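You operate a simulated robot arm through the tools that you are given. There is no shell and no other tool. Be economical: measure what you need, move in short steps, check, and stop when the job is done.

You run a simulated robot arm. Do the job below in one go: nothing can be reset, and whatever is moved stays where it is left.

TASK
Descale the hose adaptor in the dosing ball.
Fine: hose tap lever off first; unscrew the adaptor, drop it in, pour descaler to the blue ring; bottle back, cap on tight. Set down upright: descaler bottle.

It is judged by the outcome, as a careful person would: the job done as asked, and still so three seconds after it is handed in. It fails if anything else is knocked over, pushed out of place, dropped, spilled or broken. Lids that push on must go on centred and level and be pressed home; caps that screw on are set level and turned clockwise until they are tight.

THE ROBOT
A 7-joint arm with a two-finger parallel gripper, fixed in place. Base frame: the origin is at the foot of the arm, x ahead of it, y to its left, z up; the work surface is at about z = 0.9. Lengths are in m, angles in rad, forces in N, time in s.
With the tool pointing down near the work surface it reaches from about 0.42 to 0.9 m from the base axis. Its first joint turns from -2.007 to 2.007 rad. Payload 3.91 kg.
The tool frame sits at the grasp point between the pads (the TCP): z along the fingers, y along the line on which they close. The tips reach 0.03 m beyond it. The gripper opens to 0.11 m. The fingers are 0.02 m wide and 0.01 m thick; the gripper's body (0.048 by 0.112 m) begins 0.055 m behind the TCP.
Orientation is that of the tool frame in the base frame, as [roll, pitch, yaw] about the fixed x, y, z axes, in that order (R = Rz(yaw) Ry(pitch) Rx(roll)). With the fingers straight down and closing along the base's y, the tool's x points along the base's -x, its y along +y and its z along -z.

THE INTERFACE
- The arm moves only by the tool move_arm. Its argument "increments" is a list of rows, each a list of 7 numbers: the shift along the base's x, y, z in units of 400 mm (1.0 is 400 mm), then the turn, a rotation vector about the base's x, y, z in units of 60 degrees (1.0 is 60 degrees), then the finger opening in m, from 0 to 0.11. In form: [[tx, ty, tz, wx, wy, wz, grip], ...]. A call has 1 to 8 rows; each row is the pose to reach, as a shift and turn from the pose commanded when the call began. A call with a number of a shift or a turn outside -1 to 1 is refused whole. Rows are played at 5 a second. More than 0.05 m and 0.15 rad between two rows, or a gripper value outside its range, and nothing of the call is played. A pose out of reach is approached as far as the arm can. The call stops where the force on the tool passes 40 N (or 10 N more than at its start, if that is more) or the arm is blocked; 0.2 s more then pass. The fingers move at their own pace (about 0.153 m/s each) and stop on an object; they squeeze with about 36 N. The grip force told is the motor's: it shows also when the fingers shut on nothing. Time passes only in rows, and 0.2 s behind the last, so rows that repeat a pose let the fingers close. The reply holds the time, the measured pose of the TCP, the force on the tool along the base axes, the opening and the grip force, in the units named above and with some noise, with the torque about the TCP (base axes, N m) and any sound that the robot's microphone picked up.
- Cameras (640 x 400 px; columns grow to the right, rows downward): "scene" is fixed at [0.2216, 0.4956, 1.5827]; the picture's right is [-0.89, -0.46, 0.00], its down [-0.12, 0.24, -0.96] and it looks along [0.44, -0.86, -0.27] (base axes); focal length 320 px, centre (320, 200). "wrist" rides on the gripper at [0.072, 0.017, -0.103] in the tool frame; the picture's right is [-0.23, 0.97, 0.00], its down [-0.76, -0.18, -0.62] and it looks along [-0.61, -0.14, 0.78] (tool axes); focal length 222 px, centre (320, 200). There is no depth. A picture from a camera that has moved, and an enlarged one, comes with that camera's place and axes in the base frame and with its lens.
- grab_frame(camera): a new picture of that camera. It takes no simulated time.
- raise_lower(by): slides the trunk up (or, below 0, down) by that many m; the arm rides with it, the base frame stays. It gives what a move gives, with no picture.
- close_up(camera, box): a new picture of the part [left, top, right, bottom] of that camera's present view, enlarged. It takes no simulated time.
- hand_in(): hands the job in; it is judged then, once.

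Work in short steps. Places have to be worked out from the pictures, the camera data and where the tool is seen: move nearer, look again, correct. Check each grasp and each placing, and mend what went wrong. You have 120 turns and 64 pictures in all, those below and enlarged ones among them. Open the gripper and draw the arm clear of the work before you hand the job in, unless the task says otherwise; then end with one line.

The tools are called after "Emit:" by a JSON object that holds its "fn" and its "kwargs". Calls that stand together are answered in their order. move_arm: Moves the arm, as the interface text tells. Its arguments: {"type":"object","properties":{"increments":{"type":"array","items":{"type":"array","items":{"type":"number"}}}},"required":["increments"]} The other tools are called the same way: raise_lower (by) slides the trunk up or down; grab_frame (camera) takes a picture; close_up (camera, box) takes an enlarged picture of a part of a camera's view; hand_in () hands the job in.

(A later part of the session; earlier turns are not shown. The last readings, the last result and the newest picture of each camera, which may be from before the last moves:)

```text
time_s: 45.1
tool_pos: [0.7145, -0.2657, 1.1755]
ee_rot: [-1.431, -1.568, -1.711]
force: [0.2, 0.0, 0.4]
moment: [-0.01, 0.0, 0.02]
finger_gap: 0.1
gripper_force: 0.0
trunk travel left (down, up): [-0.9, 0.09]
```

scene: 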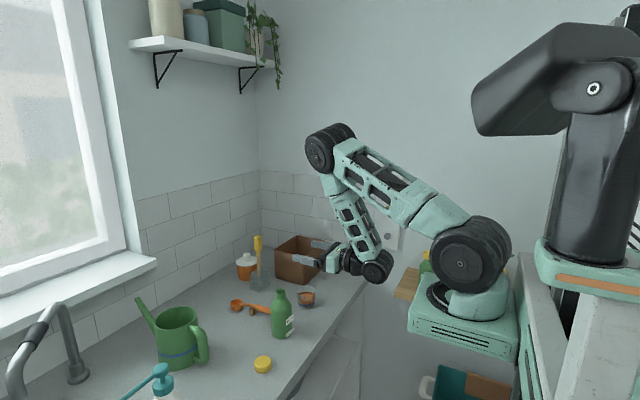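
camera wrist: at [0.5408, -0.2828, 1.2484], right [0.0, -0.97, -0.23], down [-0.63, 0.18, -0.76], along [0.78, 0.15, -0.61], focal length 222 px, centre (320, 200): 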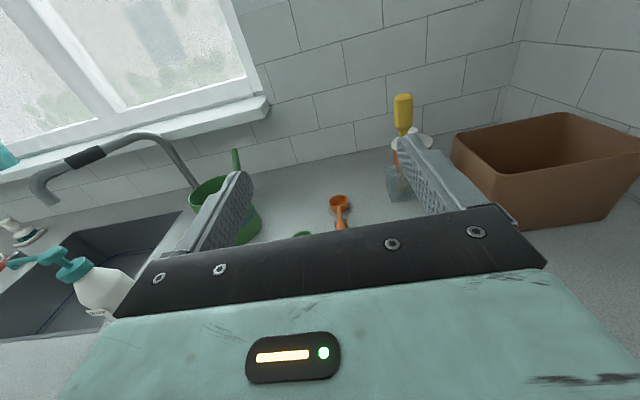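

Commanded follows measured, and this pose is reachable. I move over the bottle axis at height and check by camera before descending.

Emit:
{"fn": "move_arm", "kwargs": {"increments": [[0.01, 0.06, -0.02, 0, 0, 0, 0.11], [0.015, 0.127, -0.06, 0, 0, 0, 0.11]]}}

Emit:
{"fn": "grab_frame", "kwargs": {"camera": "wrist"}}

Emit:
{"fn": "close_up", "kwargs": {"camera": "scene", "box": [240, 225, 400, 345]}}

```text
time_s: 45.7
tool_pos: [0.7198, -0.2154, 1.1525]
ee_rot: [-1.235, -1.567, -1.907]
force: [-0.1, -0.5, -0.1]
moment: [-0.03, 0.01, 0.02]
finger_gap: 0.1099
gripper_force: 0.0
trunk travel left (down, up): [-0.9, 0.09]
```

```text
29 pictures are left
camera wrist: at [0.6176, -0.2319, 1.2238], right [0.0, -0.97, -0.23], down [-0.62, 0.18, -0.76], along [0.78, 0.14, -0.61], focal length 222 px, centre (320, 200)
```

wrist: 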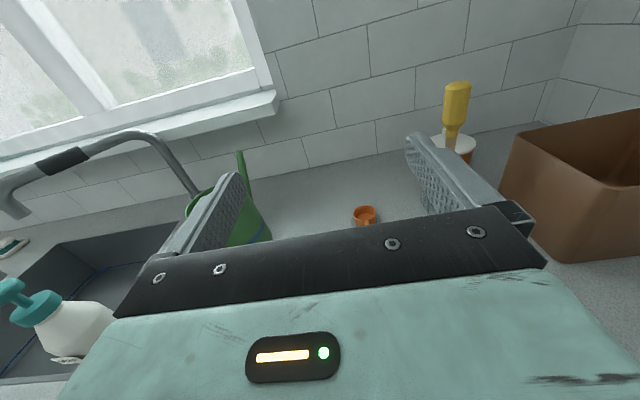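

```text
3.33 times, centred on (320, 285) of scene
camera zoom: at [0.2216, 0.4956, 1.5827], right [-0.89, -0.46, 0.0], down [-0.12, 0.24, -0.96], along [0.44, -0.86, -0.27], focal length 1065 px, centre (320, -83)
```

zoom: 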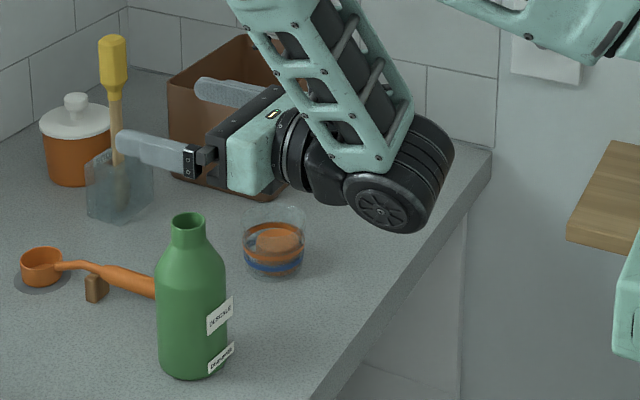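

Geometry is clear; the wrist hangs outside the counter edge. I descend with the fingers wide open around the bottle and check midway.

Emit:
{"fn": "move_arm", "kwargs": {"increments": [[0.005, 0, -0.1, 0, 0, 0, 0.11], [0.005, 0, -0.2, 0, 0, 0, 0.11], [0.005, 0, -0.28, 0, 0, 0, 0.11]]}}

Emit:
{"fn": "grab_frame", "kwargs": {"camera": "wrist"}}

Emit:
{"fn": "close_up", "kwargs": {"camera": "scene", "box": [240, 225, 400, 345]}}

```text
time_s: 46.5
tool_pos: [0.7248, -0.214, 1.0387]
ee_rot: [-0.974, -1.566, -2.167]
force: [-1.0, -0.8, -0.6]
moment: [0.0, 0.03, 0.02]
finger_gap: 0.1102
gripper_force: 0.2
trunk travel left (down, up): [-0.9, 0.09]
```

```text
27 pictures are left
camera wrist: at [0.6216, -0.2305, 1.111], right [0.0, -0.97, -0.23], down [-0.62, 0.18, -0.76], along [0.78, 0.14, -0.6], focal length 222 px, centre (320, 200)
```

wrist: 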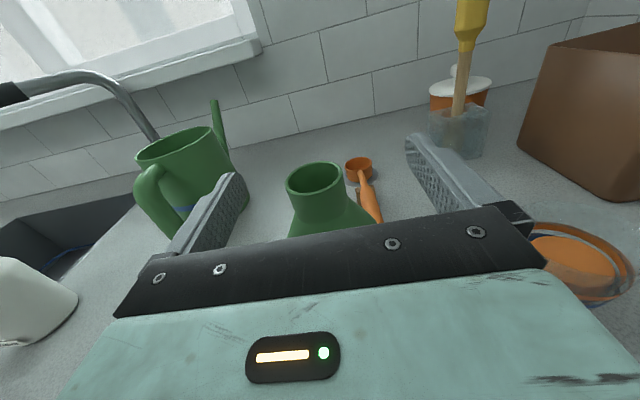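

```text
3.33 times, centred on (320, 285) of scene
camera zoom: at [0.2216, 0.4956, 1.5827], right [-0.89, -0.46, 0.0], down [-0.12, 0.24, -0.96], along [0.44, -0.86, -0.27], focal length 1065 px, centre (320, -83)
```

zoom: 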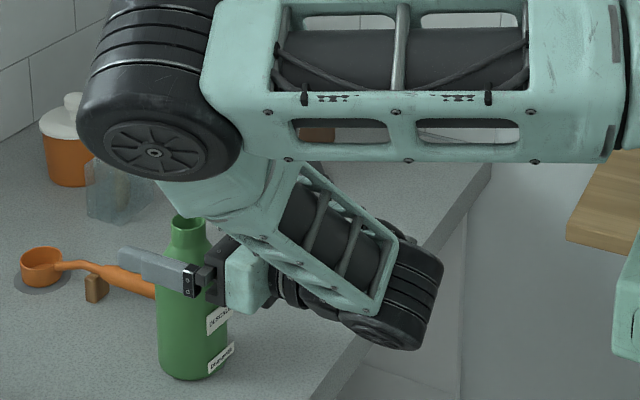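

The elbow droops close to the bottle in this posture. I look under the arm's carriage to see whether the trunk can be lowered safely instead.

Emit:
{"fn": "close_up", "kwargs": {"camera": "scene", "box": [380, 230, 640, 400]}}

```text
2.35 times, centred on (510, 315) of scene
camera zoom: at [0.2216, 0.4956, 1.5827], right [-0.89, -0.46, 0.0], down [-0.12, 0.24, -0.96], along [0.44, -0.86, -0.27], focal length 752 px, centre (-127, -71)
```

zoom: 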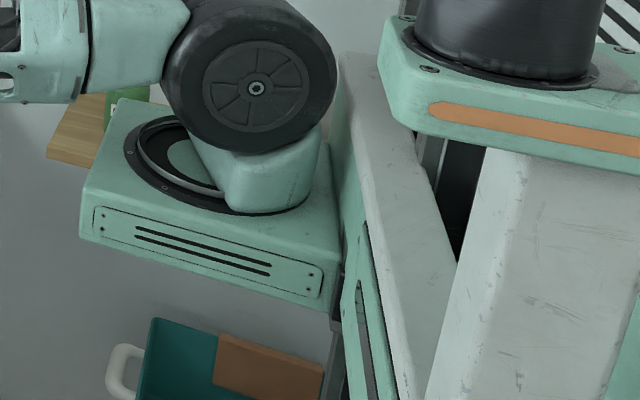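

Lowering is uncertain, and the arm's foot sits close so this posture is too folded. I'll take the bottle from the +y side instead (tool toward -y, 20° down), pouring toward -x. First straight up, then swing.

Emit:
{"fn": "move_arm", "kwargs": {"increments": [[0, 0, 0.1, 0, 0, 0, 0.11], [0, 0, 0.2, 0, 0, 0, 0.11], [0, 0, 0.3, 0, 0, 0, 0.11], [0, 0.03, 0.36, 0, 0, -0.13, 0.11], [0, 0.06, 0.42, 0, 0, -0.26, 0.11], [0, 0.1, 0.46, 0, 0, -0.39, 0.11], [0, 0.14, 0.46, 0, 0, -0.52, 0.11], [0, 0.18, 0.46, 0, 0, -0.65, 0.11]]}}

Emit:
{"fn": "move_arm", "kwargs": {"increments": [[0, 0.05, 0, 0, 0, -0.13, 0.11], [0, 0.1, 0, 0, 0, -0.26, 0.11], [0, 0.14, 0, 0, 0, -0.39, 0.11], [0, 0.18, 0, 0, 0, -0.52, 0.11], [0, 0.2, 0, 0, 0, -0.65, 0.11], [0, 0.22, 0, 0, 0, -0.78, 0.11], [0, 0.22, 0, 0, 0, -0.85, 0.11]]}}

Emit:
{"fn": "grab_frame", "kwargs": {"camera": "scene"}}

```text
time_s: 48.3
tool_pos: [0.7229, -0.1453, 1.2245]
ee_rot: [-1.35, -1.566, -2.471]
force: [0.8, 0.2, -0.1]
moment: [-0.01, -0.03, 0.01]
finger_gap: 0.11
gripper_force: 0.1
trunk travel left (down, up): [-0.9, 0.09]
```

```text
time_s: 49.9
tool_pos: [0.7235, -0.0549, 1.2246]
ee_rot: [-1.176, -1.567, 2.747]
force: [-0.1, 1.3, -0.4]
moment: [-0.02, -0.01, 0.0]
finger_gap: 0.1101
gripper_force: 0.1
trunk travel left (down, up): [-0.9, 0.09]
```

```text
24 pictures are left
```

scene: 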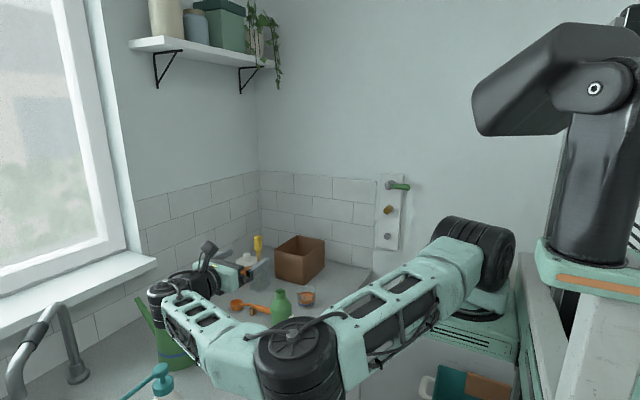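

The tool now points -y with the camera up; the elbow hangs out in front of the counter. I tilt the fingers 20° down and lower partway, then look.

Emit:
{"fn": "move_arm", "kwargs": {"increments": [[0, -0.03, -0.05, 0.11, 0, 0, 0.11], [0, -0.06, -0.12, 0.22, 0, 0, 0.11], [0, -0.1, -0.2, 0.333, 0, 0, 0.11], [0, -0.14, -0.3, 0.333, 0, 0, 0.11], [0, -0.14, -0.4, 0.333, 0, 0, 0.11]]}}

Emit:
{"fn": "grab_frame", "kwargs": {"camera": "wrist"}}

Emit:
{"fn": "grab_frame", "kwargs": {"camera": "scene"}}

```text
time_s: 51.1
tool_pos: [0.7222, -0.1126, 1.0638]
ee_rot: [-3.129, -1.22, -1.583]
force: [-0.7, 0.4, 0.6]
moment: [0.0, -0.01, 0.02]
finger_gap: 0.1101
gripper_force: 0.0
trunk travel left (down, up): [-0.9, 0.09]
```

```text
23 pictures are left
camera wrist: at [0.705, -0.0378, 1.1663], right [-0.97, 0.08, -0.22], down [0.18, 0.85, -0.5], along [0.15, -0.53, -0.84], focal length 222 px, centre (320, 200)
```

wrist: 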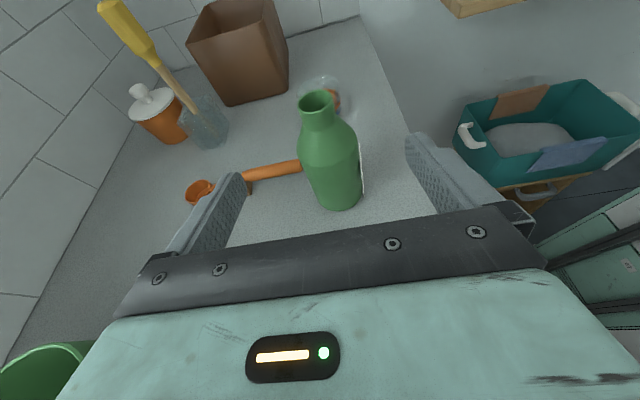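

```text
22 pictures are left
```

scene: 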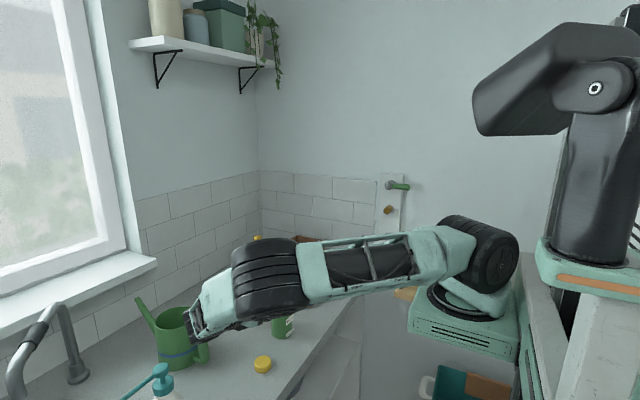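

Elbow is up and clear. The bottle axis reads x≈0.720, y≈-0.205. I lower to grip height, slide forward and look before closing.

Emit:
{"fn": "move_arm", "kwargs": {"increments": [[-0.004, 0, -0.12, 0, 0, 0, 0.11], [-0.004, 0, -0.235, 0, 0, 0, 0.11], [-0.004, -0.12, -0.235, 0, 0, 0, 0.11], [-0.004, -0.235, -0.235, 0, 0, 0, 0.11]]}}

Emit:
{"fn": "grab_frame", "kwargs": {"camera": "wrist"}}

Emit:
{"fn": "grab_frame", "kwargs": {"camera": "scene"}}

```text
time_s: 52.1
tool_pos: [0.7189, -0.2055, 0.9679]
ee_rot: [-3.129, -1.221, -1.578]
force: [0.5, 0.5, -0.3]
moment: [-0.02, 0.02, 0.0]
finger_gap: 0.11
gripper_force: 0.2
trunk travel left (down, up): [-0.9, 0.09]
```

```text
21 pictures are left
camera wrist: at [0.7027, -0.1316, 1.0717], right [-0.97, 0.08, -0.22], down [0.18, 0.85, -0.5], along [0.15, -0.53, -0.84], focal length 222 px, centre (320, 200)
```

wrist: 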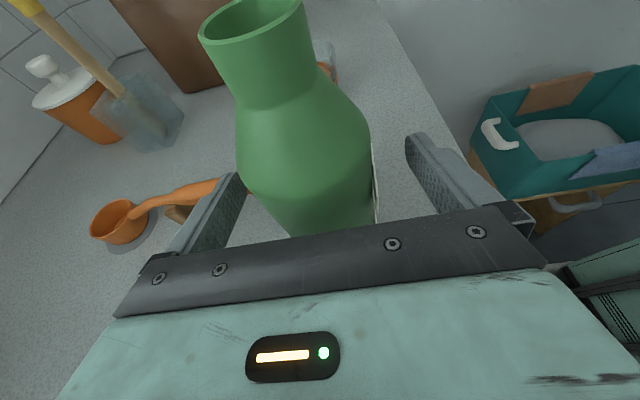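

```text
20 pictures are left
```

scene: 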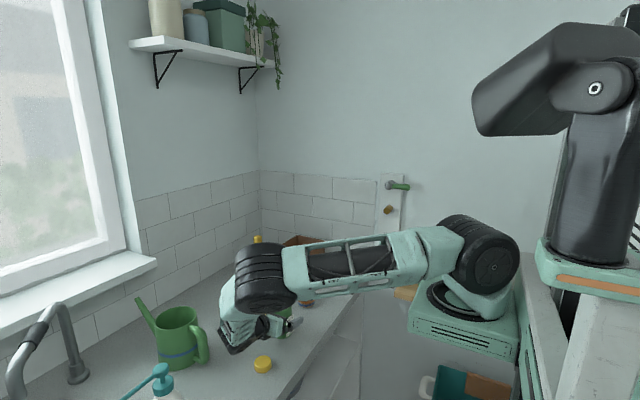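

The bottle is between the fingers, about 3-4 mm toward +x of centre. I shift and close.

Emit:
{"fn": "move_arm", "kwargs": {"increments": [[0.009, -0.01, 0, 0, 0, 0, 0.08], [0.009, -0.01, 0, 0, 0, 0, 0.06], [0.009, -0.01, 0, 0, 0, 0, 0.05], [0.009, -0.01, 0, 0, 0, 0, 0.05]]}}

```text
time_s: 53.1
tool_pos: [0.7252, -0.2092, 0.9692]
ee_rot: [-3.131, -1.222, -1.58]
force: [-1.1, -0.5, 0.4]
moment: [-0.1, 0.11, 0.02]
finger_gap: 0.065
gripper_force: 36.3
trunk travel left (down, up): [-0.9, 0.09]
```

Gripped at 65 mm, as expected. Lift straight up and check the weight.

Emit:
{"fn": "move_arm", "kwargs": {"increments": [[0, 0, 0.05, 0, 0, 0, 0.05], [0, 0, 0.12, 0, 0, 0, 0.05], [0, 0, 0.2, 0, 0, 0, 0.05], [0, 0, 0.28, 0, 0, 0, 0.05]]}}

Emit:
{"fn": "grab_frame", "kwargs": {"camera": "wrist"}}

```text
time_s: 54.1
tool_pos: [0.7266, -0.2089, 1.0811]
ee_rot: [-3.136, -1.224, -1.576]
force: [-0.3, -0.2, -2.4]
moment: [-0.01, -0.03, 0.02]
finger_gap: 0.0653
gripper_force: 36.2
trunk travel left (down, up): [-0.9, 0.09]
```

```text
19 pictures are left
camera wrist: at [0.7096, -0.1357, 1.184], right [-0.97, 0.08, -0.22], down [0.18, 0.85, -0.5], along [0.14, -0.53, -0.84], focal length 222 px, centre (320, 200)
```

wrist: 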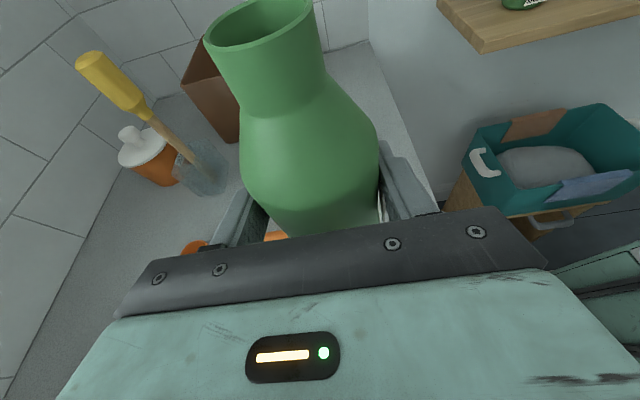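

Lifted; about 2.4 N. I carry it upright to the +x side of the glass, keeping clear of the brush behind.

Emit:
{"fn": "move_arm", "kwargs": {"increments": [[0.03, -0.05, 0.02, 0, 0, 0, 0.05], [0.07, -0.11, 0.04, 0, 0, 0, 0.05], [0.11, -0.18, 0.05, 0, 0, 0, 0.05], [0.15, -0.25, 0.05, 0, 0, 0, 0.05], [0.2, -0.32, 0.05, 0, 0, 0, 0.05], [0.24, -0.38, 0.05, 0, 0, 0, 0.05], [0.258, -0.4175, 0.05, 0, 0, 0, 0.05]]}}

Emit:
{"fn": "grab_frame", "kwargs": {"camera": "scene"}}

```text
time_s: 55.7
tool_pos: [0.8272, -0.3775, 1.1006]
ee_rot: [-3.132, -1.221, -1.58]
force: [0.2, 0.6, -2.4]
moment: [0.01, 0.01, -0.03]
finger_gap: 0.065
gripper_force: 36.0
trunk travel left (down, up): [-0.9, 0.09]
```

```text
18 pictures are left
```

scene: 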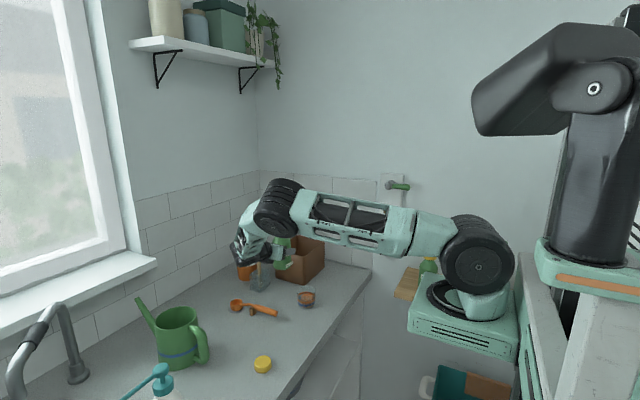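

Position good. I tilt to about 55° toward -x with the mouth over the glass; no flow is expected yet.

Emit:
{"fn": "move_arm", "kwargs": {"increments": [[0, 0, 0, 0, -0.13, 0, 0.05], [0, 0, 0, 0, -0.26, 0, 0.05], [0, 0, 0, 0, -0.39, 0, 0.05], [0, 0, 0, 0, -0.52, 0, 0.05], [0, 0, -0.02, 0, -0.65, 0, 0.05], [0, 0, -0.06, 0, -0.78, 0, 0.05], [0, 0, -0.1, 0, -0.92, 0, 0.05]]}}

Emit:
{"fn": "grab_frame", "kwargs": {"camera": "wrist"}}

Emit:
{"fn": "close_up", "kwargs": {"camera": "scene", "box": [230, 220, 350, 320]}}

```text
time_s: 57.3
tool_pos: [0.8286, -0.3764, 1.0635]
ee_rot: [-1.802, -0.56, -2.726]
force: [0.0, -0.2, -2.7]
moment: [0.04, 0.04, 0.04]
finger_gap: 0.0651
gripper_force: 35.9
trunk travel left (down, up): [-0.9, 0.09]
```

```text
17 pictures are left
camera wrist: at [0.7338, -0.3033, 1.1064], right [-0.37, 0.08, -0.92], down [0.51, 0.85, -0.14], along [0.77, -0.53, -0.36], focal length 222 px, centre (320, 200)
```

wrist: 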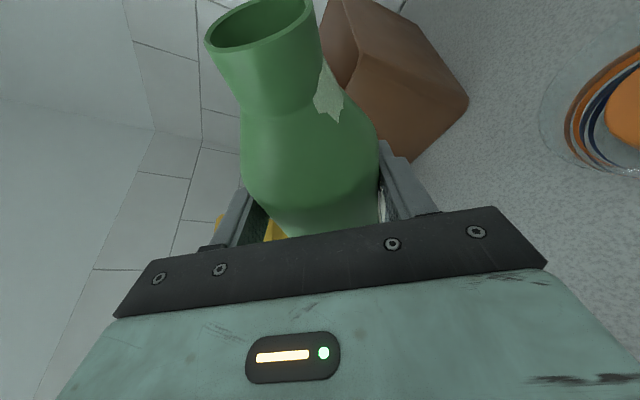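

```text
4.00 times, centred on (290, 270) of scene
camera zoom: at [0.2216, 0.4956, 1.5827], right [-0.89, -0.46, 0.0], down [-0.12, 0.24, -0.96], along [0.44, -0.86, -0.27], focal length 1278 px, centre (440, -80)
```

zoom: 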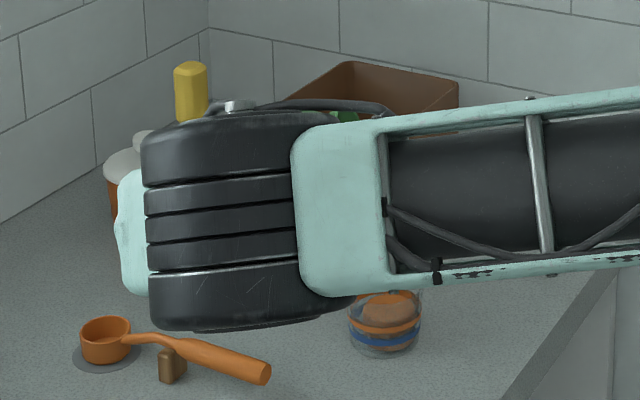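

No flow yet. I tilt on to ~75° and lower the mouth closer to the glass.

Emit:
{"fn": "move_arm", "kwargs": {"increments": [[0.001, 0, -0.02, 0, -0.08, 0, 0.05], [0.003, 0, -0.04, 0, -0.16, 0, 0.05], [0.005, 0, -0.06, 0, -0.24, 0, 0.05], [0.006, 0, -0.08, 0, -0.333, 0, 0.05]]}}

Emit:
{"fn": "close_up", "kwargs": {"camera": "scene", "box": [270, 270, 350, 320]}}

```text
time_s: 58.3
tool_pos: [0.8312, -0.3774, 1.03]
ee_rot: [-1.656, -0.238, -2.783]
force: [0.3, 0.6, -3.1]
moment: [0.01, 0.01, -0.03]
finger_gap: 0.0647
gripper_force: 35.9
trunk travel left (down, up): [-0.9, 0.09]
```

```text
8.00 times, centred on (310, 295) of scene
camera zoom: at [0.2216, 0.4956, 1.5827], right [-0.89, -0.46, 0.0], down [-0.12, 0.24, -0.96], along [0.44, -0.86, -0.27], focal length 2556 px, centre (400, -560)
```

zoom: 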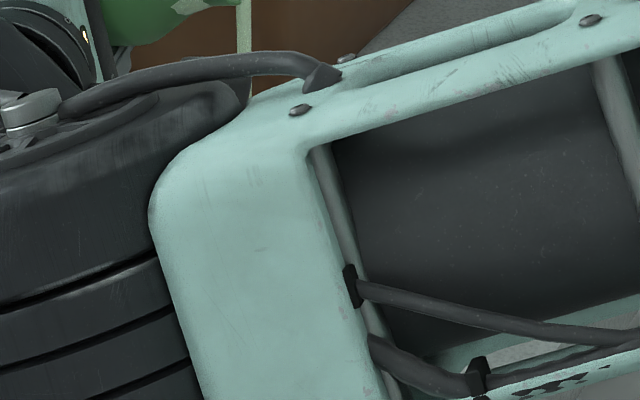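

A pale strip is already visible falling from the mouth, so flow has begun, ~18 mm toward +x of the glass centre. Checking with the wrist camera.

Emit:
{"fn": "grab_frame", "kwargs": {"camera": "wrist"}}

```text
14 pictures are left
camera wrist: at [0.7281, -0.3037, 1.0394], right [-0.04, 0.08, -1.0], down [0.53, 0.85, 0.05], along [0.85, -0.53, -0.07], focal length 222 px, centre (320, 200)
```

wrist: 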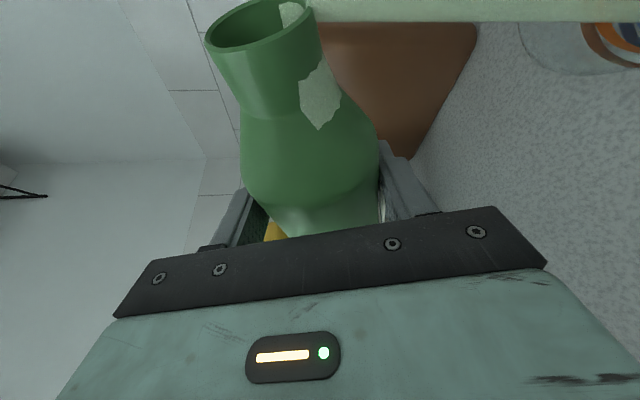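

The stream lands inside the glass but off-centre. I pause the flow by tilting back while shifting 12 mm toward -x and 6 mm toward -y, then check the level.

Emit:
{"fn": "move_arm", "kwargs": {"increments": [[-0.02, -0.01, 0.02, 0, 0.14, 0, 0.05], [-0.03, -0.015, 0.06, 0, 0.28, 0, 0.05], [-0.03, -0.015, 0.08, 0, 0.34, 0, 0.05]]}}

Emit:
{"fn": "close_up", "kwargs": {"camera": "scene", "box": [270, 270, 350, 320]}}

```text
time_s: 59.1
tool_pos: [0.8178, -0.3827, 1.0614]
ee_rot: [-1.807, -0.571, -2.724]
force: [0.3, -0.4, -2.6]
moment: [0.05, 0.01, 0.01]
finger_gap: 0.0651
gripper_force: 35.7
trunk travel left (down, up): [-0.9, 0.09]
```

```text
8.00 times, centred on (310, 295) of scene
camera zoom: at [0.2216, 0.4956, 1.5827], right [-0.89, -0.46, 0.0], down [-0.12, 0.24, -0.96], along [0.44, -0.86, -0.27], focal length 2556 px, centre (400, -560)
```

zoom: 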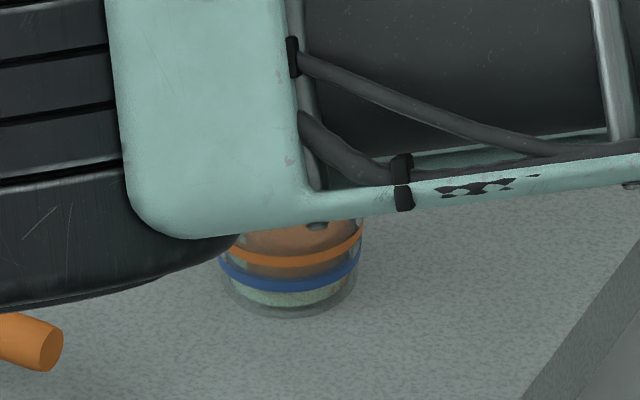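

Liquid now shows in the glass, close under the blue ring. I zoom in to read it.

Emit:
{"fn": "close_up", "kwargs": {"camera": "scene", "box": [294, 294, 318, 312]}}

```text
16.00 times, centred on (306, 303) of scene
camera zoom: at [0.2216, 0.4956, 1.5827], right [-0.89, -0.46, 0.0], down [-0.12, 0.24, -0.96], along [0.44, -0.86, -0.27], focal length 5112 px, centre (544, -1448)
```

zoom: 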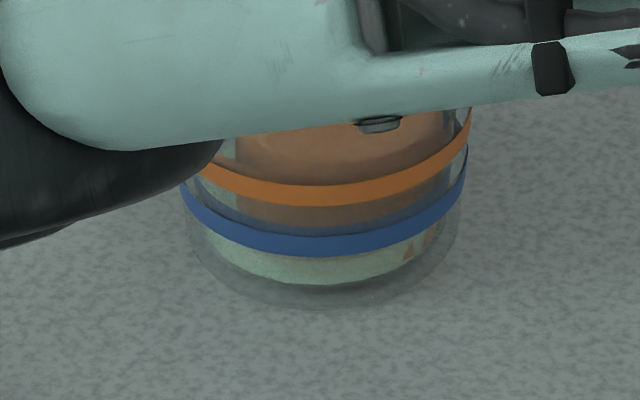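

Level looks near the blue ring but the arm hides part of it. I bring the bottle upright and off to the side, to look into the glass with the wrist camera.

Emit:
{"fn": "move_arm", "kwargs": {"increments": [[0, 0.02, 0.03, 0, 0.13, 0, 0.05], [0, 0.06, 0.06, 0, 0.26, 0, 0.05], [0, 0.12, 0.09, 0, 0.39, 0, 0.05], [0.01, 0.18, 0.12, 0, 0.52, 0, 0.05], [0.04, 0.24, 0.14, 0, 0.65, 0, 0.05], [0.08, 0.3, 0.147, 0, 0.78, 0, 0.05], [0.13, 0.357, 0.147, 0, 0.913, 0, 0.05]]}}

Emit:
{"fn": "close_up", "kwargs": {"camera": "wrist", "box": [390, 130, 470, 200]}}

Emit:
{"fn": "close_up", "kwargs": {"camera": "scene", "box": [290, 280, 322, 312]}}

```text
time_s: 60.7
tool_pos: [0.8712, -0.2395, 1.1205]
ee_rot: [-3.141, -1.223, -1.574]
force: [0.9, 0.4, -3.9]
moment: [0.06, 0.0, 0.01]
finger_gap: 0.065
gripper_force: 36.5
trunk travel left (down, up): [-0.9, 0.09]
```

```text
5.71 times, centred on (430, 165) of wrist
camera zoom: at [0.8545, -0.1669, 1.2232], right [-0.97, 0.08, -0.21], down [0.18, 0.85, -0.5], along [0.14, -0.53, -0.84], focal length 1269 px, centre (-309, 400)
```

zoom: 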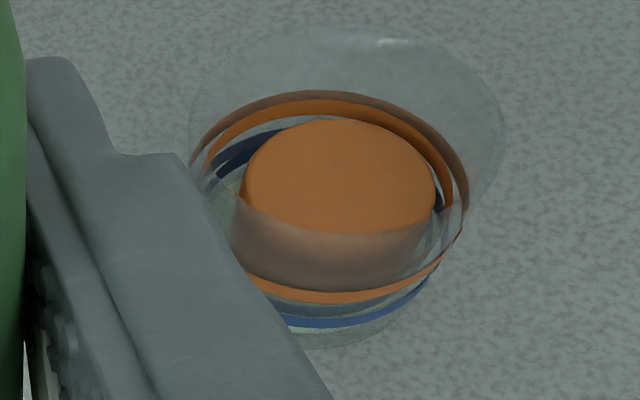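

```text
12.50 times, centred on (306, 296) of scene
camera zoom: at [0.2216, 0.4956, 1.5827], right [-0.89, -0.46, 0.0], down [-0.12, 0.24, -0.96], along [0.44, -0.86, -0.27], focal length 3994 px, centre (495, -1000)
```

zoom: 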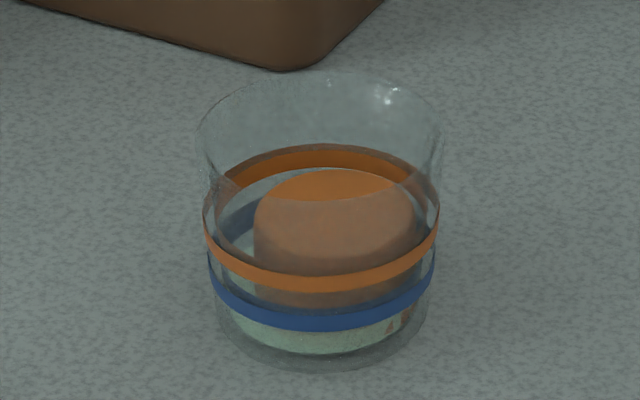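

The liquid lies near the ring's lower edge. One tight zoom on the inner left wall, where the back of the blue ring meets the surface.

Emit:
{"fn": "close_up", "kwargs": {"camera": "scene", "box": [299, 292, 315, 310]}}

```text
16.00 times, centred on (307, 301) of scene
camera zoom: at [0.2216, 0.4956, 1.5827], right [-0.89, -0.46, 0.0], down [-0.12, 0.24, -0.96], along [0.44, -0.86, -0.27], focal length 5112 px, centre (528, -1416)
```

zoom: 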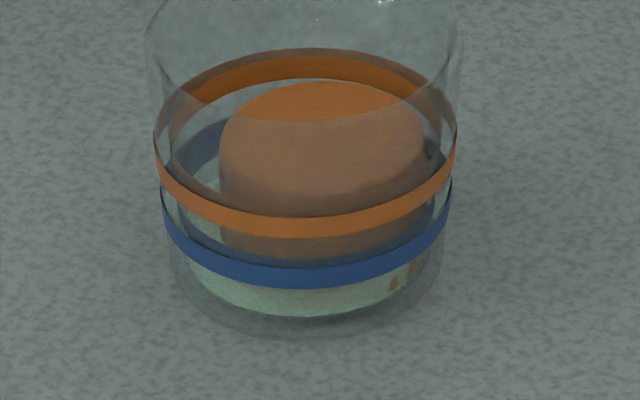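

I judge the level about 5 mm below the middle of the blue ring, roughly half of what is needed. I return to the pouring pose and repeat the same short pour, now centred.

Emit:
{"fn": "move_arm", "kwargs": {"increments": [[-0.05, -0.057, 0, 0, -0.13, 0, 0.05], [-0.09, -0.117, -0.01, 0, -0.26, 0, 0.05], [-0.12, -0.177, -0.03, 0, -0.39, 0, 0.05], [-0.133, -0.237, -0.06, 0, -0.52, 0, 0.05], [-0.133, -0.3, -0.09, 0, -0.65, 0, 0.05], [-0.133, -0.34, -0.12, 0, -0.78, 0, 0.05], [-0.133, -0.361, -0.145, 0, -0.913, 0, 0.05]]}}

Emit:
{"fn": "move_arm", "kwargs": {"increments": [[0.001, 0, -0.02, 0, -0.08, 0, 0.05], [0.003, 0, -0.04, 0, -0.16, 0, 0.05], [0.005, 0, -0.06, 0, -0.24, 0, 0.05], [0.006, 0, -0.08, 0, -0.333, 0, 0.05]]}}

Emit:
{"fn": "move_arm", "kwargs": {"increments": [[0, 0, 0.02, 0, 0.14, 0, 0.05], [0, 0, 0.06, 0, 0.28, 0, 0.05], [0, 0, 0.08, 0, 0.34, 0, 0.05]]}}

Emit:
{"fn": "move_arm", "kwargs": {"increments": [[0, 0.02, 0.03, 0, 0.13, 0, 0.05], [0, 0.06, 0.06, 0, 0.26, 0, 0.05], [0, 0.12, 0.09, 0, 0.39, 0, 0.05], [0.01, 0.18, 0.12, 0, 0.52, 0, 0.05], [0.04, 0.24, 0.14, 0, 0.65, 0, 0.05], [0.08, 0.3, 0.147, 0, 0.78, 0, 0.05], [0.13, 0.357, 0.147, 0, 0.913, 0, 0.05]]}}

Emit:
{"fn": "close_up", "kwargs": {"camera": "scene", "box": [299, 292, 315, 310]}}

```text
time_s: 62.3
tool_pos: [0.8178, -0.3843, 1.0638]
ee_rot: [-1.804, -0.567, -2.723]
force: [-0.2, -0.3, -1.9]
moment: [0.02, 0.02, 0.0]
finger_gap: 0.0649
gripper_force: 35.9
trunk travel left (down, up): [-0.9, 0.09]
```

```text
time_s: 63.3
tool_pos: [0.8198, -0.3836, 1.0306]
ee_rot: [-1.662, -0.244, -2.782]
force: [-0.1, -0.8, -2.4]
moment: [-0.01, 0.03, 0.0]
finger_gap: 0.0651
gripper_force: 36.3
trunk travel left (down, up): [-0.9, 0.09]
```

```text
time_s: 64.1
tool_pos: [0.82, -0.3843, 1.0627]
ee_rot: [-1.809, -0.578, -2.72]
force: [0.0, 0.2, -2.6]
moment: [-0.02, -0.01, 0.0]
finger_gap: 0.065
gripper_force: 36.0
trunk travel left (down, up): [-0.9, 0.09]
```

```text
time_s: 65.7
tool_pos: [0.8712, -0.2405, 1.1225]
ee_rot: [3.123, -1.223, -1.555]
force: [-0.5, 1.0, -3.2]
moment: [0.0, -0.02, 0.01]
finger_gap: 0.0651
gripper_force: 36.2
trunk travel left (down, up): [-0.9, 0.09]
```

```text
16.00 times, centred on (307, 301) of scene
camera zoom: at [0.2216, 0.4956, 1.5827], right [-0.89, -0.46, 0.0], down [-0.12, 0.24, -0.96], along [0.44, -0.86, -0.27], focal length 5112 px, centre (528, -1416)
```

zoom: 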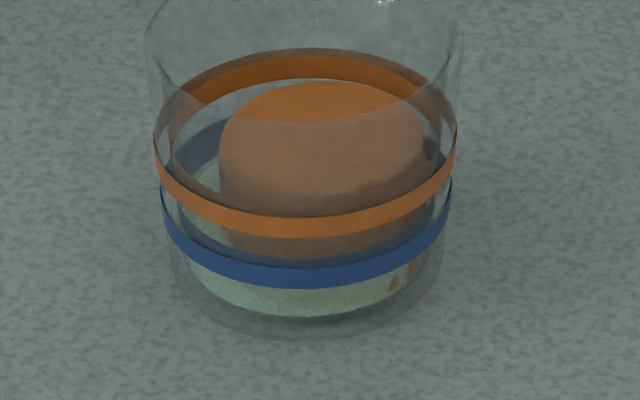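

The surface rose to about the lower edge of the ring (~2.5 mm short of its middle). One more similar small pour, with a degree or two more tilt.

Emit:
{"fn": "move_arm", "kwargs": {"increments": [[-0.05, -0.057, 0, 0, -0.13, 0, 0.05], [-0.09, -0.117, -0.01, 0, -0.26, 0, 0.05], [-0.12, -0.177, -0.03, 0, -0.39, 0, 0.05], [-0.133, -0.237, -0.06, 0, -0.52, 0, 0.05], [-0.133, -0.3, -0.09, 0, -0.65, 0, 0.05], [-0.133, -0.34, -0.12, 0, -0.78, 0, 0.05], [-0.133, -0.361, -0.145, 0, -0.913, 0, 0.05]]}}

Emit:
{"fn": "move_arm", "kwargs": {"increments": [[0.001, 0, -0.02, 0, -0.09, 0, 0.05], [0.003, 0, -0.04, 0, -0.18, 0, 0.05], [0.005, 0, -0.06, 0, -0.27, 0, 0.05], [0.006, 0, -0.08, 0, -0.36, 0, 0.05]]}}

Emit:
{"fn": "move_arm", "kwargs": {"increments": [[0, 0, 0.02, 0, 0.14, 0, 0.05], [0, 0, 0.06, 0, 0.28, 0, 0.05], [0, 0, 0.08, 0, 0.36, 0, 0.05]]}}

Emit:
{"fn": "move_arm", "kwargs": {"increments": [[0, 0.02, 0.03, 0, 0.13, 0, 0.05], [0, 0.06, 0.06, 0, 0.26, 0, 0.05], [0, 0.12, 0.09, 0, 0.39, 0, 0.05], [0.01, 0.18, 0.12, 0, 0.52, 0, 0.05], [0.04, 0.24, 0.14, 0, 0.65, 0, 0.05], [0.08, 0.3, 0.147, 0, 0.78, 0, 0.05], [0.13, 0.357, 0.147, 0, 0.913, 0, 0.05]]}}

Emit:
{"fn": "close_up", "kwargs": {"camera": "scene", "box": [299, 292, 315, 310]}}

```text
time_s: 67.3
tool_pos: [0.8177, -0.3851, 1.0642]
ee_rot: [-1.808, -0.575, -2.722]
force: [-0.6, 0.9, -2.5]
moment: [0.04, 0.05, -0.01]
finger_gap: 0.0651
gripper_force: 35.6
trunk travel left (down, up): [-0.9, 0.09]
```

```text
time_s: 68.3
tool_pos: [0.8212, -0.386, 1.0314]
ee_rot: [-1.654, -0.225, -2.784]
force: [-0.1, 0.2, -2.2]
moment: [0.05, 0.04, -0.01]
finger_gap: 0.0649
gripper_force: 35.9
trunk travel left (down, up): [-0.9, 0.09]
```

```text
time_s: 69.1
tool_pos: [0.822, -0.3849, 1.0632]
ee_rot: [-1.81, -0.578, -2.721]
force: [-0.7, -0.1, -2.8]
moment: [0.02, 0.02, -0.01]
finger_gap: 0.065
gripper_force: 35.8
trunk travel left (down, up): [-0.9, 0.09]
```

```text
time_s: 70.7
tool_pos: [0.8714, -0.2435, 1.1233]
ee_rot: [3.124, -1.222, -1.553]
force: [-1.4, -0.4, -2.9]
moment: [0.03, 0.01, 0.0]
finger_gap: 0.0652
gripper_force: 36.6
trunk travel left (down, up): [-0.9, 0.09]
```

```text
16.00 times, centred on (307, 301) of scene
camera zoom: at [0.2216, 0.4956, 1.5827], right [-0.89, -0.46, 0.0], down [-0.12, 0.24, -0.96], along [0.44, -0.86, -0.27], focal length 5112 px, centre (528, -1416)
```

zoom: 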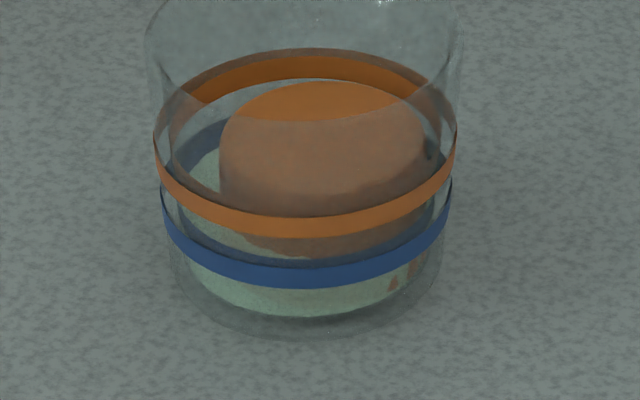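

The surface now meets the middle of the blue ring, so the pour is done. I carry the bottle back to its spot and lower to just above the counter.

Emit:
{"fn": "move_arm", "kwargs": {"increments": [[-0.09, 0.02, -0.02, 0, 0, 0, 0.05], [-0.19, 0.045, -0.05, 0, 0, 0, 0.05], [-0.28, 0.07, -0.08, 0, 0, 0, 0.05], [-0.365, 0.088, -0.108, 0, 0, 0, 0.05], [-0.365, 0.088, -0.2, 0, 0, 0, 0.05], [-0.365, 0.088, -0.29, 0, 0, 0, 0.05], [-0.365, 0.088, -0.35, 0, 0, 0, 0.05], [-0.365, 0.088, -0.375, 0, 0, 0, 0.05]]}}

```text
time_s: 72.5
tool_pos: [0.7261, -0.2078, 0.9732]
ee_rot: [3.13, -1.222, -1.561]
force: [-0.6, -0.4, -3.1]
moment: [0.0, -0.01, 0.03]
finger_gap: 0.0646
gripper_force: 35.9
trunk travel left (down, up): [-0.9, 0.09]
```

Still free at z 0.973. I ease down in 1 mm steps to contact.

Emit:
{"fn": "move_arm", "kwargs": {"increments": [[0, 0, -0.004, 0, 0, 0, 0.05], [0, 0, -0.008, 0, 0, 0, 0.05], [0, 0, -0.01, 0, 0, 0, 0.05]]}}

```text
time_s: 73.3
tool_pos: [0.7272, -0.2084, 0.971]
ee_rot: [3.134, -1.225, -1.561]
force: [-4.9, 4.0, 16.7]
moment: [0.77, 0.33, 0.19]
finger_gap: 0.0651
gripper_force: 36.1
trunk travel left (down, up): [-0.9, 0.09]
```

Contact at 0.971. I relieve the push by 1 mm, open slowly and back off in +y.

Emit:
{"fn": "move_arm", "kwargs": {"increments": [[0, 0, 0.004, 0, 0, 0, 0.05], [0, 0, 0.004, 0, 0, 0, 0.07], [0, 0, 0.004, 0, 0, 0, 0.09], [0, 0, 0.004, 0, 0, 0, 0.11], [0, 0.1, 0.03, 0, 0, 0, 0.11], [0, 0.2, 0.08, 0, 0, 0, 0.11], [0, 0.25, 0.19, 0, 0, 0, 0.11], [0, 0.25, 0.3, 0, 0, 0, 0.11]]}}

Emit:
{"fn": "grab_frame", "kwargs": {"camera": "wrist"}}

```text
time_s: 75.1
tool_pos: [0.7268, -0.1062, 1.086]
ee_rot: [3.125, -1.224, -1.555]
force: [0.2, 0.8, -0.4]
moment: [-0.01, 0.03, -0.06]
finger_gap: 0.1099
gripper_force: 0.1
trunk travel left (down, up): [-0.9, 0.09]
```

```text
6 pictures are left
camera wrist: at [0.711, -0.033, 1.1893], right [-0.97, 0.08, -0.21], down [0.17, 0.85, -0.5], along [0.14, -0.53, -0.84], focal length 222 px, centre (320, 200)
```

wrist: 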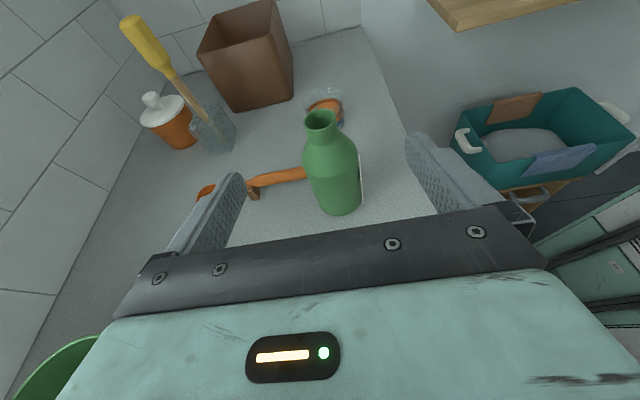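

Bottle stands upright in its place. Next I turn the tool straight down and go above the cap at about (0.693,-0.078).

Emit:
{"fn": "move_arm", "kwargs": {"increments": [[0, 0.03, 0, 0.13, 0, 0, 0.09], [-0.02, 0.06, 0, 0.26, 0, 0, 0.08], [-0.04, 0.07, 0, 0.39, 0, 0, 0.07], [-0.06, 0.07, 0, 0.52, 0, 0, 0.07], [-0.08, 0.07, 0, 0.65, 0, 0, 0.07], [-0.085, 0.07, 0, 0.78, 0, 0, 0.07], [-0.085, 0.07, 0, 0.91, 0, 0, 0.07]]}}

Emit:
{"fn": "move_arm", "kwargs": {"increments": [[0, 0, 0, 0.13, 0, 0, 0.07], [0, 0, 0, 0.257, 0, 0, 0.07], [0, 0, -0.05, 0.257, 0, 0, 0.07]]}}

```text
time_s: 76.7
tool_pos: [0.6938, -0.0793, 1.089]
ee_rot: [3.14, -0.269, -1.566]
force: [0.5, 0.5, -0.6]
moment: [-0.03, -0.01, 0.0]
finger_gap: 0.0699
gripper_force: 0.0
trunk travel left (down, up): [-0.9, 0.09]
```

```text
time_s: 77.5
tool_pos: [0.6929, -0.0785, 1.0696]
ee_rot: [3.14, 0.001, -1.566]
force: [0.8, -0.1, -0.3]
moment: [0.01, -0.02, 0.01]
finger_gap: 0.0702
gripper_force: 0.0
trunk travel left (down, up): [-0.9, 0.09]
```

Tool is level and pointing down. One picture to locate the cap against the fingers.

Emit:
{"fn": "grab_frame", "kwargs": {"camera": "wrist"}}

```text
5 pictures are left
camera wrist: at [0.6769, -0.1506, 1.1718], right [-0.97, 0.22, 0.0], down [0.17, 0.76, 0.62], along [0.14, 0.61, -0.78], focal length 222 px, centre (320, 200)
```

wrist: 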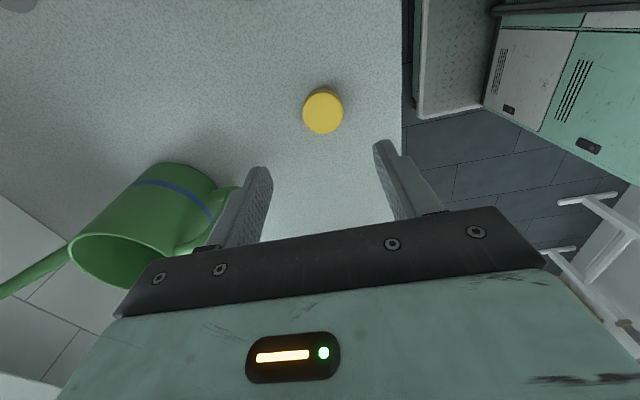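

Cap is ~3 mm toward -x and ~2 mm toward -y of the tool axis. I correct, descend with tips 4 mm above the counter, and close.

Emit:
{"fn": "move_arm", "kwargs": {"increments": [[-0.007, -0.004, -0.1, 0, 0, 0, 0.07], [-0.007, -0.004, -0.2, 0, 0, 0, 0.07], [-0.007, -0.004, -0.3, 0, 0, 0, 0.07], [-0.007, -0.004, -0.339, 0, 0, 0, 0.07], [-0.007, -0.004, -0.339, 0, 0, 0, 0.05], [-0.007, -0.004, -0.339, 0, 0, 0, 0.03], [-0.007, -0.004, -0.339, 0, 0, 0, 0.03]]}}

```text
time_s: 79.1
tool_pos: [0.6921, -0.0809, 0.9327]
ee_rot: [3.14, 0.001, -1.567]
force: [0.9, -0.7, -0.1]
moment: [0.03, -0.02, 0.02]
finger_gap: 0.0449
gripper_force: 36.5
trunk travel left (down, up): [-0.9, 0.09]
```

Cap gripped at 45 mm. I lift it, carry it over the bottle and pre-turn the wrist counter-clockwise (+z), so a long clockwise stroke is available.

Emit:
{"fn": "move_arm", "kwargs": {"increments": [[0, 0, 0.12, 0, 0, 0, 0.03], [0, 0, 0.24, 0, 0, 0, 0.03], [0, 0, 0.36, 0, 0, 0, 0.03], [0.01, -0.04, 0.46, 0, 0, 0.13, 0.03], [0.03, -0.1, 0.5, 0, 0, 0.26, 0.03], [0.05, -0.18, 0.5, 0, 0, 0.39, 0.03], [0.07, -0.26, 0.5, 0, 0, 0.52, 0.03], [0.085, -0.33, 0.5, 0, 0, 0.65, 0.03]]}}

Emit:
{"fn": "move_arm", "kwargs": {"increments": [[0, 0, 0, 0, 0, 0.14, 0.03], [0, 0, 0, 0, 0, 0.28, 0.03], [0, 0, 0, 0, 0, 0.42, 0.03], [0, 0, 0, 0, 0, 0.56, 0.03], [0, 0, -0.05, 0, 0, 0.7, 0.03], [0, 0, -0.075, 0, 0, 0.7, 0.03]]}}

Emit:
{"fn": "close_up", "kwargs": {"camera": "scene", "box": [250, 260, 314, 310]}}

```text
time_s: 80.9
tool_pos: [0.7237, -0.213, 1.1332]
ee_rot: [3.139, 0.0, -0.885]
force: [0.6, 0.7, -0.2]
moment: [-0.05, 0.02, 0.0]
finger_gap: 0.0445
gripper_force: 35.7
trunk travel left (down, up): [-0.9, 0.09]
```

```text
time_s: 82.3
tool_pos: [0.7223, -0.2119, 1.1031]
ee_rot: [3.14, 0.0, -0.153]
force: [-0.3, 0.5, 0.2]
moment: [-0.02, -0.02, -0.03]
finger_gap: 0.0444
gripper_force: 36.0
trunk travel left (down, up): [-0.9, 0.09]
```

```text
8.00 times, centred on (282, 285) of scene
camera zoom: at [0.2216, 0.4956, 1.5827], right [-0.89, -0.46, 0.0], down [-0.12, 0.24, -0.96], along [0.44, -0.86, -0.27], focal length 2556 px, centre (624, -480)
```

zoom: 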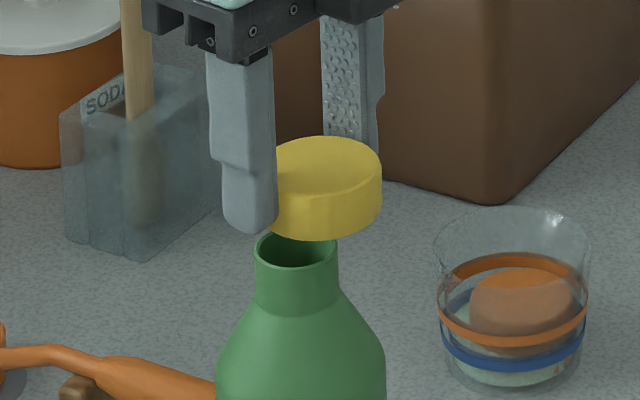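

The scene view shows the cap ~10 mm too far toward image right (and perhaps ~4 mm too far back) relative to the neck. I shift (+7, +8.5 mm), lower 5 mm, and check again.

Emit:
{"fn": "move_arm", "kwargs": {"increments": [[0.018, 0.021, 0, 0, 0, 0, 0.03], [0.018, 0.021, -0.013, 0, 0, 0, 0.03]]}}

Emit:
{"fn": "close_up", "kwargs": {"camera": "scene", "box": [264, 265, 304, 295]}}

```text
time_s: 82.9
tool_pos: [0.7304, -0.2045, 1.0989]
ee_rot: [3.139, -0.001, -0.155]
force: [-1.2, 0.8, -0.1]
moment: [0.06, 0.0, -0.01]
finger_gap: 0.0446
gripper_force: 36.0
trunk travel left (down, up): [-0.9, 0.09]
```

```text
13.33 times, centred on (284, 280) of scene
camera zoom: at [0.2216, 0.4956, 1.5827], right [-0.89, -0.46, 0.0], down [-0.12, 0.24, -0.96], along [0.44, -0.86, -0.27], focal length 4260 px, centre (800, -867)
```

zoom: 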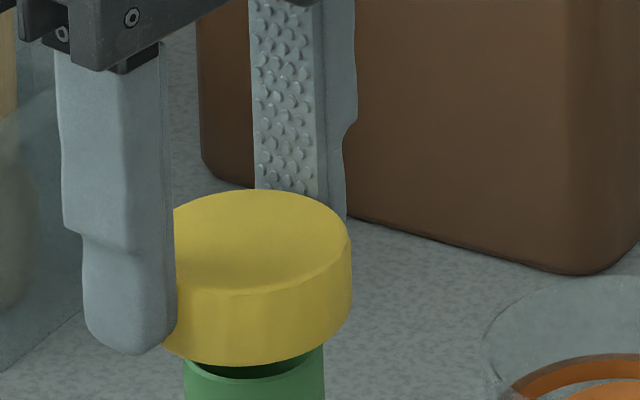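

Laterally aligned now, and the row gap matches the ~8 mm height gap. I confirm in y with the wrist camera.

Emit:
{"fn": "close_up", "kwargs": {"camera": "wrist", "box": [260, 70, 380, 210]}}

```text
2.86 times, centred on (320, 140) of wrist
camera zoom: at [0.7996, -0.2315, 1.2007], right [-0.37, -0.93, 0.0], down [-0.73, 0.29, 0.62], along [-0.58, 0.23, -0.78], focal length 635 px, centre (320, 371)
```

zoom: 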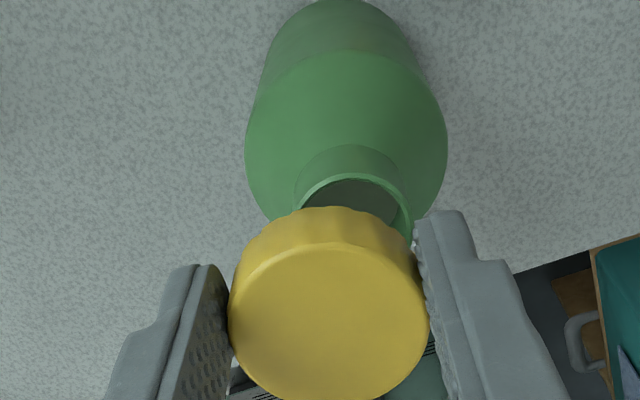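

The wrist view puts the rim at (0.7305,-0.213) and the cap centre at (0.724,-0.204): the cap is held ~6 mm off the TCP. Both cameras agree on a shift of (+5.5, -9.2 mm). I apply it and lower gently to contact.

Emit:
{"fn": "move_arm", "kwargs": {"increments": [[0.0138, -0.023, 0, 0, 0, 0, 0.03], [0.0138, -0.023, -0.01, 0, 0, 0, 0.03], [0.0138, -0.023, -0.018, 0, 0, 0, 0.03], [0.0138, -0.023, -0.024, 0, 0, 0, 0.03]]}}

```text
time_s: 83.9
tool_pos: [0.7372, -0.2145, 1.0876]
ee_rot: [3.14, 0.001, -0.154]
force: [-0.1, -0.6, -0.1]
moment: [0.03, -0.01, -0.02]
finger_gap: 0.0447
gripper_force: 35.9
trunk travel left (down, up): [-0.9, 0.09]
```

No contact yet; continue down in 2 mm steps.

Emit:
{"fn": "move_arm", "kwargs": {"increments": [[0, 0, -0.005, 0, 0, 0, 0.03], [0, 0, -0.01, 0, 0, 0, 0.03], [0, 0, -0.015, 0, 0, 0, 0.03]]}}

```text
time_s: 84.7
tool_pos: [0.7371, -0.2128, 1.0822]
ee_rot: [3.14, 0.001, -0.153]
force: [-0.3, 0.5, 0.0]
moment: [-0.01, 0.0, 0.01]
finger_gap: 0.0446
gripper_force: 36.6
trunk travel left (down, up): [-0.9, 0.09]
```

Still free; going on slowly.

Emit:
{"fn": "move_arm", "kwargs": {"increments": [[0, 0, -0.005, 0, 0, 0, 0.03], [0, 0, -0.01, 0, 0, 0, 0.03], [0, 0, -0.015, 0, 0, 0, 0.03]]}}

```text
time_s: 85.5
tool_pos: [0.7363, -0.2134, 1.0758]
ee_rot: [3.139, -0.001, -0.154]
force: [0.5, 0.3, 0.1]
moment: [-0.01, -0.01, 0.0]
finger_gap: 0.0445
gripper_force: 36.1
trunk travel left (down, up): [-0.9, 0.09]
```

The skirt is around the neck without touching, a good sign. Continue to the first contact.

Emit:
{"fn": "move_arm", "kwargs": {"increments": [[0, 0, -0.004, 0, 0, 0, 0.03], [0, 0, -0.008, 0, 0, 0, 0.03], [0, 0, -0.011, 0, 0, 0, 0.03]]}}

```text
time_s: 86.3
tool_pos: [0.7365, -0.2137, 1.0746]
ee_rot: [3.14, -0.005, -0.154]
force: [-5.8, 0.4, 27.6]
moment: [0.09, 0.6, -0.03]
finger_gap: 0.0449
gripper_force: 36.6
trunk travel left (down, up): [-0.9, 0.09]
```

Contact at z≈1.075. I relax 1 mm, release the cap onto the thread, shift so the tool axis sits over the bottle axis, and regrip.

Emit:
{"fn": "move_arm", "kwargs": {"increments": [[0, 0, 0.003, 0, 0, 0, 0.03], [0, 0, 0.003, 0, 0, 0, 0.055], [0, 0, 0.003, 0, 0, 0, 0.06], [-0.016, 0.0015, 0.002, 0, 0, 0, 0.06], [-0.016, 0.0015, 0.002, 0, 0, 0, 0.04], [-0.016, 0.0015, 0.002, 0, 0, 0, 0.03], [-0.016, 0.0015, 0.002, 0, 0, 0, 0.03]]}}

```text
time_s: 87.9
tool_pos: [0.7309, -0.2127, 1.0721]
ee_rot: [3.14, 0.001, -0.153]
force: [-0.1, -0.1, -2.5]
moment: [-0.02, 0.0, -0.01]
finger_gap: 0.0447
gripper_force: 35.9
trunk travel left (down, up): [-0.9, 0.09]
```

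Regripped with no side load. Now I screw clockwise (rotation -z), following down slightly.

Emit:
{"fn": "move_arm", "kwargs": {"increments": [[0, 0, -0.002, 0, 0, -0.14, 0.03], [0, 0, -0.003, 0, 0, -0.28, 0.03], [0, 0, -0.003, 0, 0, -0.42, 0.03], [0, 0, -0.003, 0, 0, -0.56, 0.03], [0, 0, -0.003, 0, 0, -0.7, 0.03], [0, 0, -0.003, 0, 0, -0.84, 0.03], [0, 0, -0.003, 0, 0, -0.98, 0.03]]}}

Emit:
{"fn": "move_arm", "kwargs": {"increments": [[0, 0, 0, 0, 0, -0.14, 0.03], [0, 0, 0, 0, 0, -0.28, 0.03], [0, 0, -0.001, 0, 0, -0.42, 0.03], [0, 0, -0.001, 0, 0, -0.56, 0.03], [0, 0, -0.002, 0, 0, -0.7, 0.03], [0, 0, -0.002, 0, 0, -0.84, 0.03], [0, 0, -0.002, 0, 0, -0.98, 0.03]]}}

```text
time_s: 89.5
tool_pos: [0.7313, -0.2137, 1.0709]
ee_rot: [3.14, 0.0, -1.182]
force: [-1.1, -3.2, 7.9]
moment: [-0.2, 0.05, 0.01]
finger_gap: 0.0444
gripper_force: 35.8
trunk travel left (down, up): [-0.9, 0.09]
```

```text
time_s: 91.1
tool_pos: [0.7302, -0.2142, 1.0715]
ee_rot: [-3.14, 0.001, -2.209]
force: [-4.8, 1.0, 15.3]
moment: [0.05, 0.3, 0.01]
finger_gap: 0.0448
gripper_force: 35.8
trunk travel left (down, up): [-0.9, 0.09]
```

Turned ~118° with light downward load and no torque yet. Continuing the stroke.

Emit:
{"fn": "move_arm", "kwargs": {"increments": [[0, 0, 0, 0, 0, -0.14, 0.03], [0, 0, 0, 0, 0, -0.28, 0.03], [0, 0, 0, 0, 0, -0.42, 0.03], [0, 0, 0, 0, 0, -0.56, 0.03], [0, 0, 0, 0, 0, -0.7, 0.03], [0, 0, 0, 0, 0, -0.84, 0.03], [0, 0, 0, 0, 0, -0.98, 0.03]]}}

Emit:
{"fn": "move_arm", "kwargs": {"increments": [[0, 0, 0, 0, 0, -0.14, 0.03], [0, 0, 0, 0, 0, -0.28, 0.03], [0, 0, 0, 0, 0, -0.42, 0.03], [0, 0, 0, 0, 0, -0.56, 0.03], [0, 0, 0, 0, 0, -0.7, 0.03], [0, 0, 0, 0, 0, -0.84, 0.03], [0, 0, 0, 0, 0, -0.98, 0.03]]}}

```text
time_s: 92.7
tool_pos: [0.7306, -0.2135, 1.0705]
ee_rot: [3.139, 0.001, 3.047]
force: [-0.2, 2.6, 4.0]
moment: [0.16, 0.04, -0.01]
finger_gap: 0.0448
gripper_force: 36.6
trunk travel left (down, up): [-0.9, 0.09]
```

```text
time_s: 94.3
tool_pos: [0.7305, -0.2143, 1.0699]
ee_rot: [3.14, 0.001, 2.022]
force: [0.8, -0.1, -1.2]
moment: [-0.03, 0.0, 0.01]
finger_gap: 0.0449
gripper_force: 36.2
trunk travel left (down, up): [-0.9, 0.09]
```

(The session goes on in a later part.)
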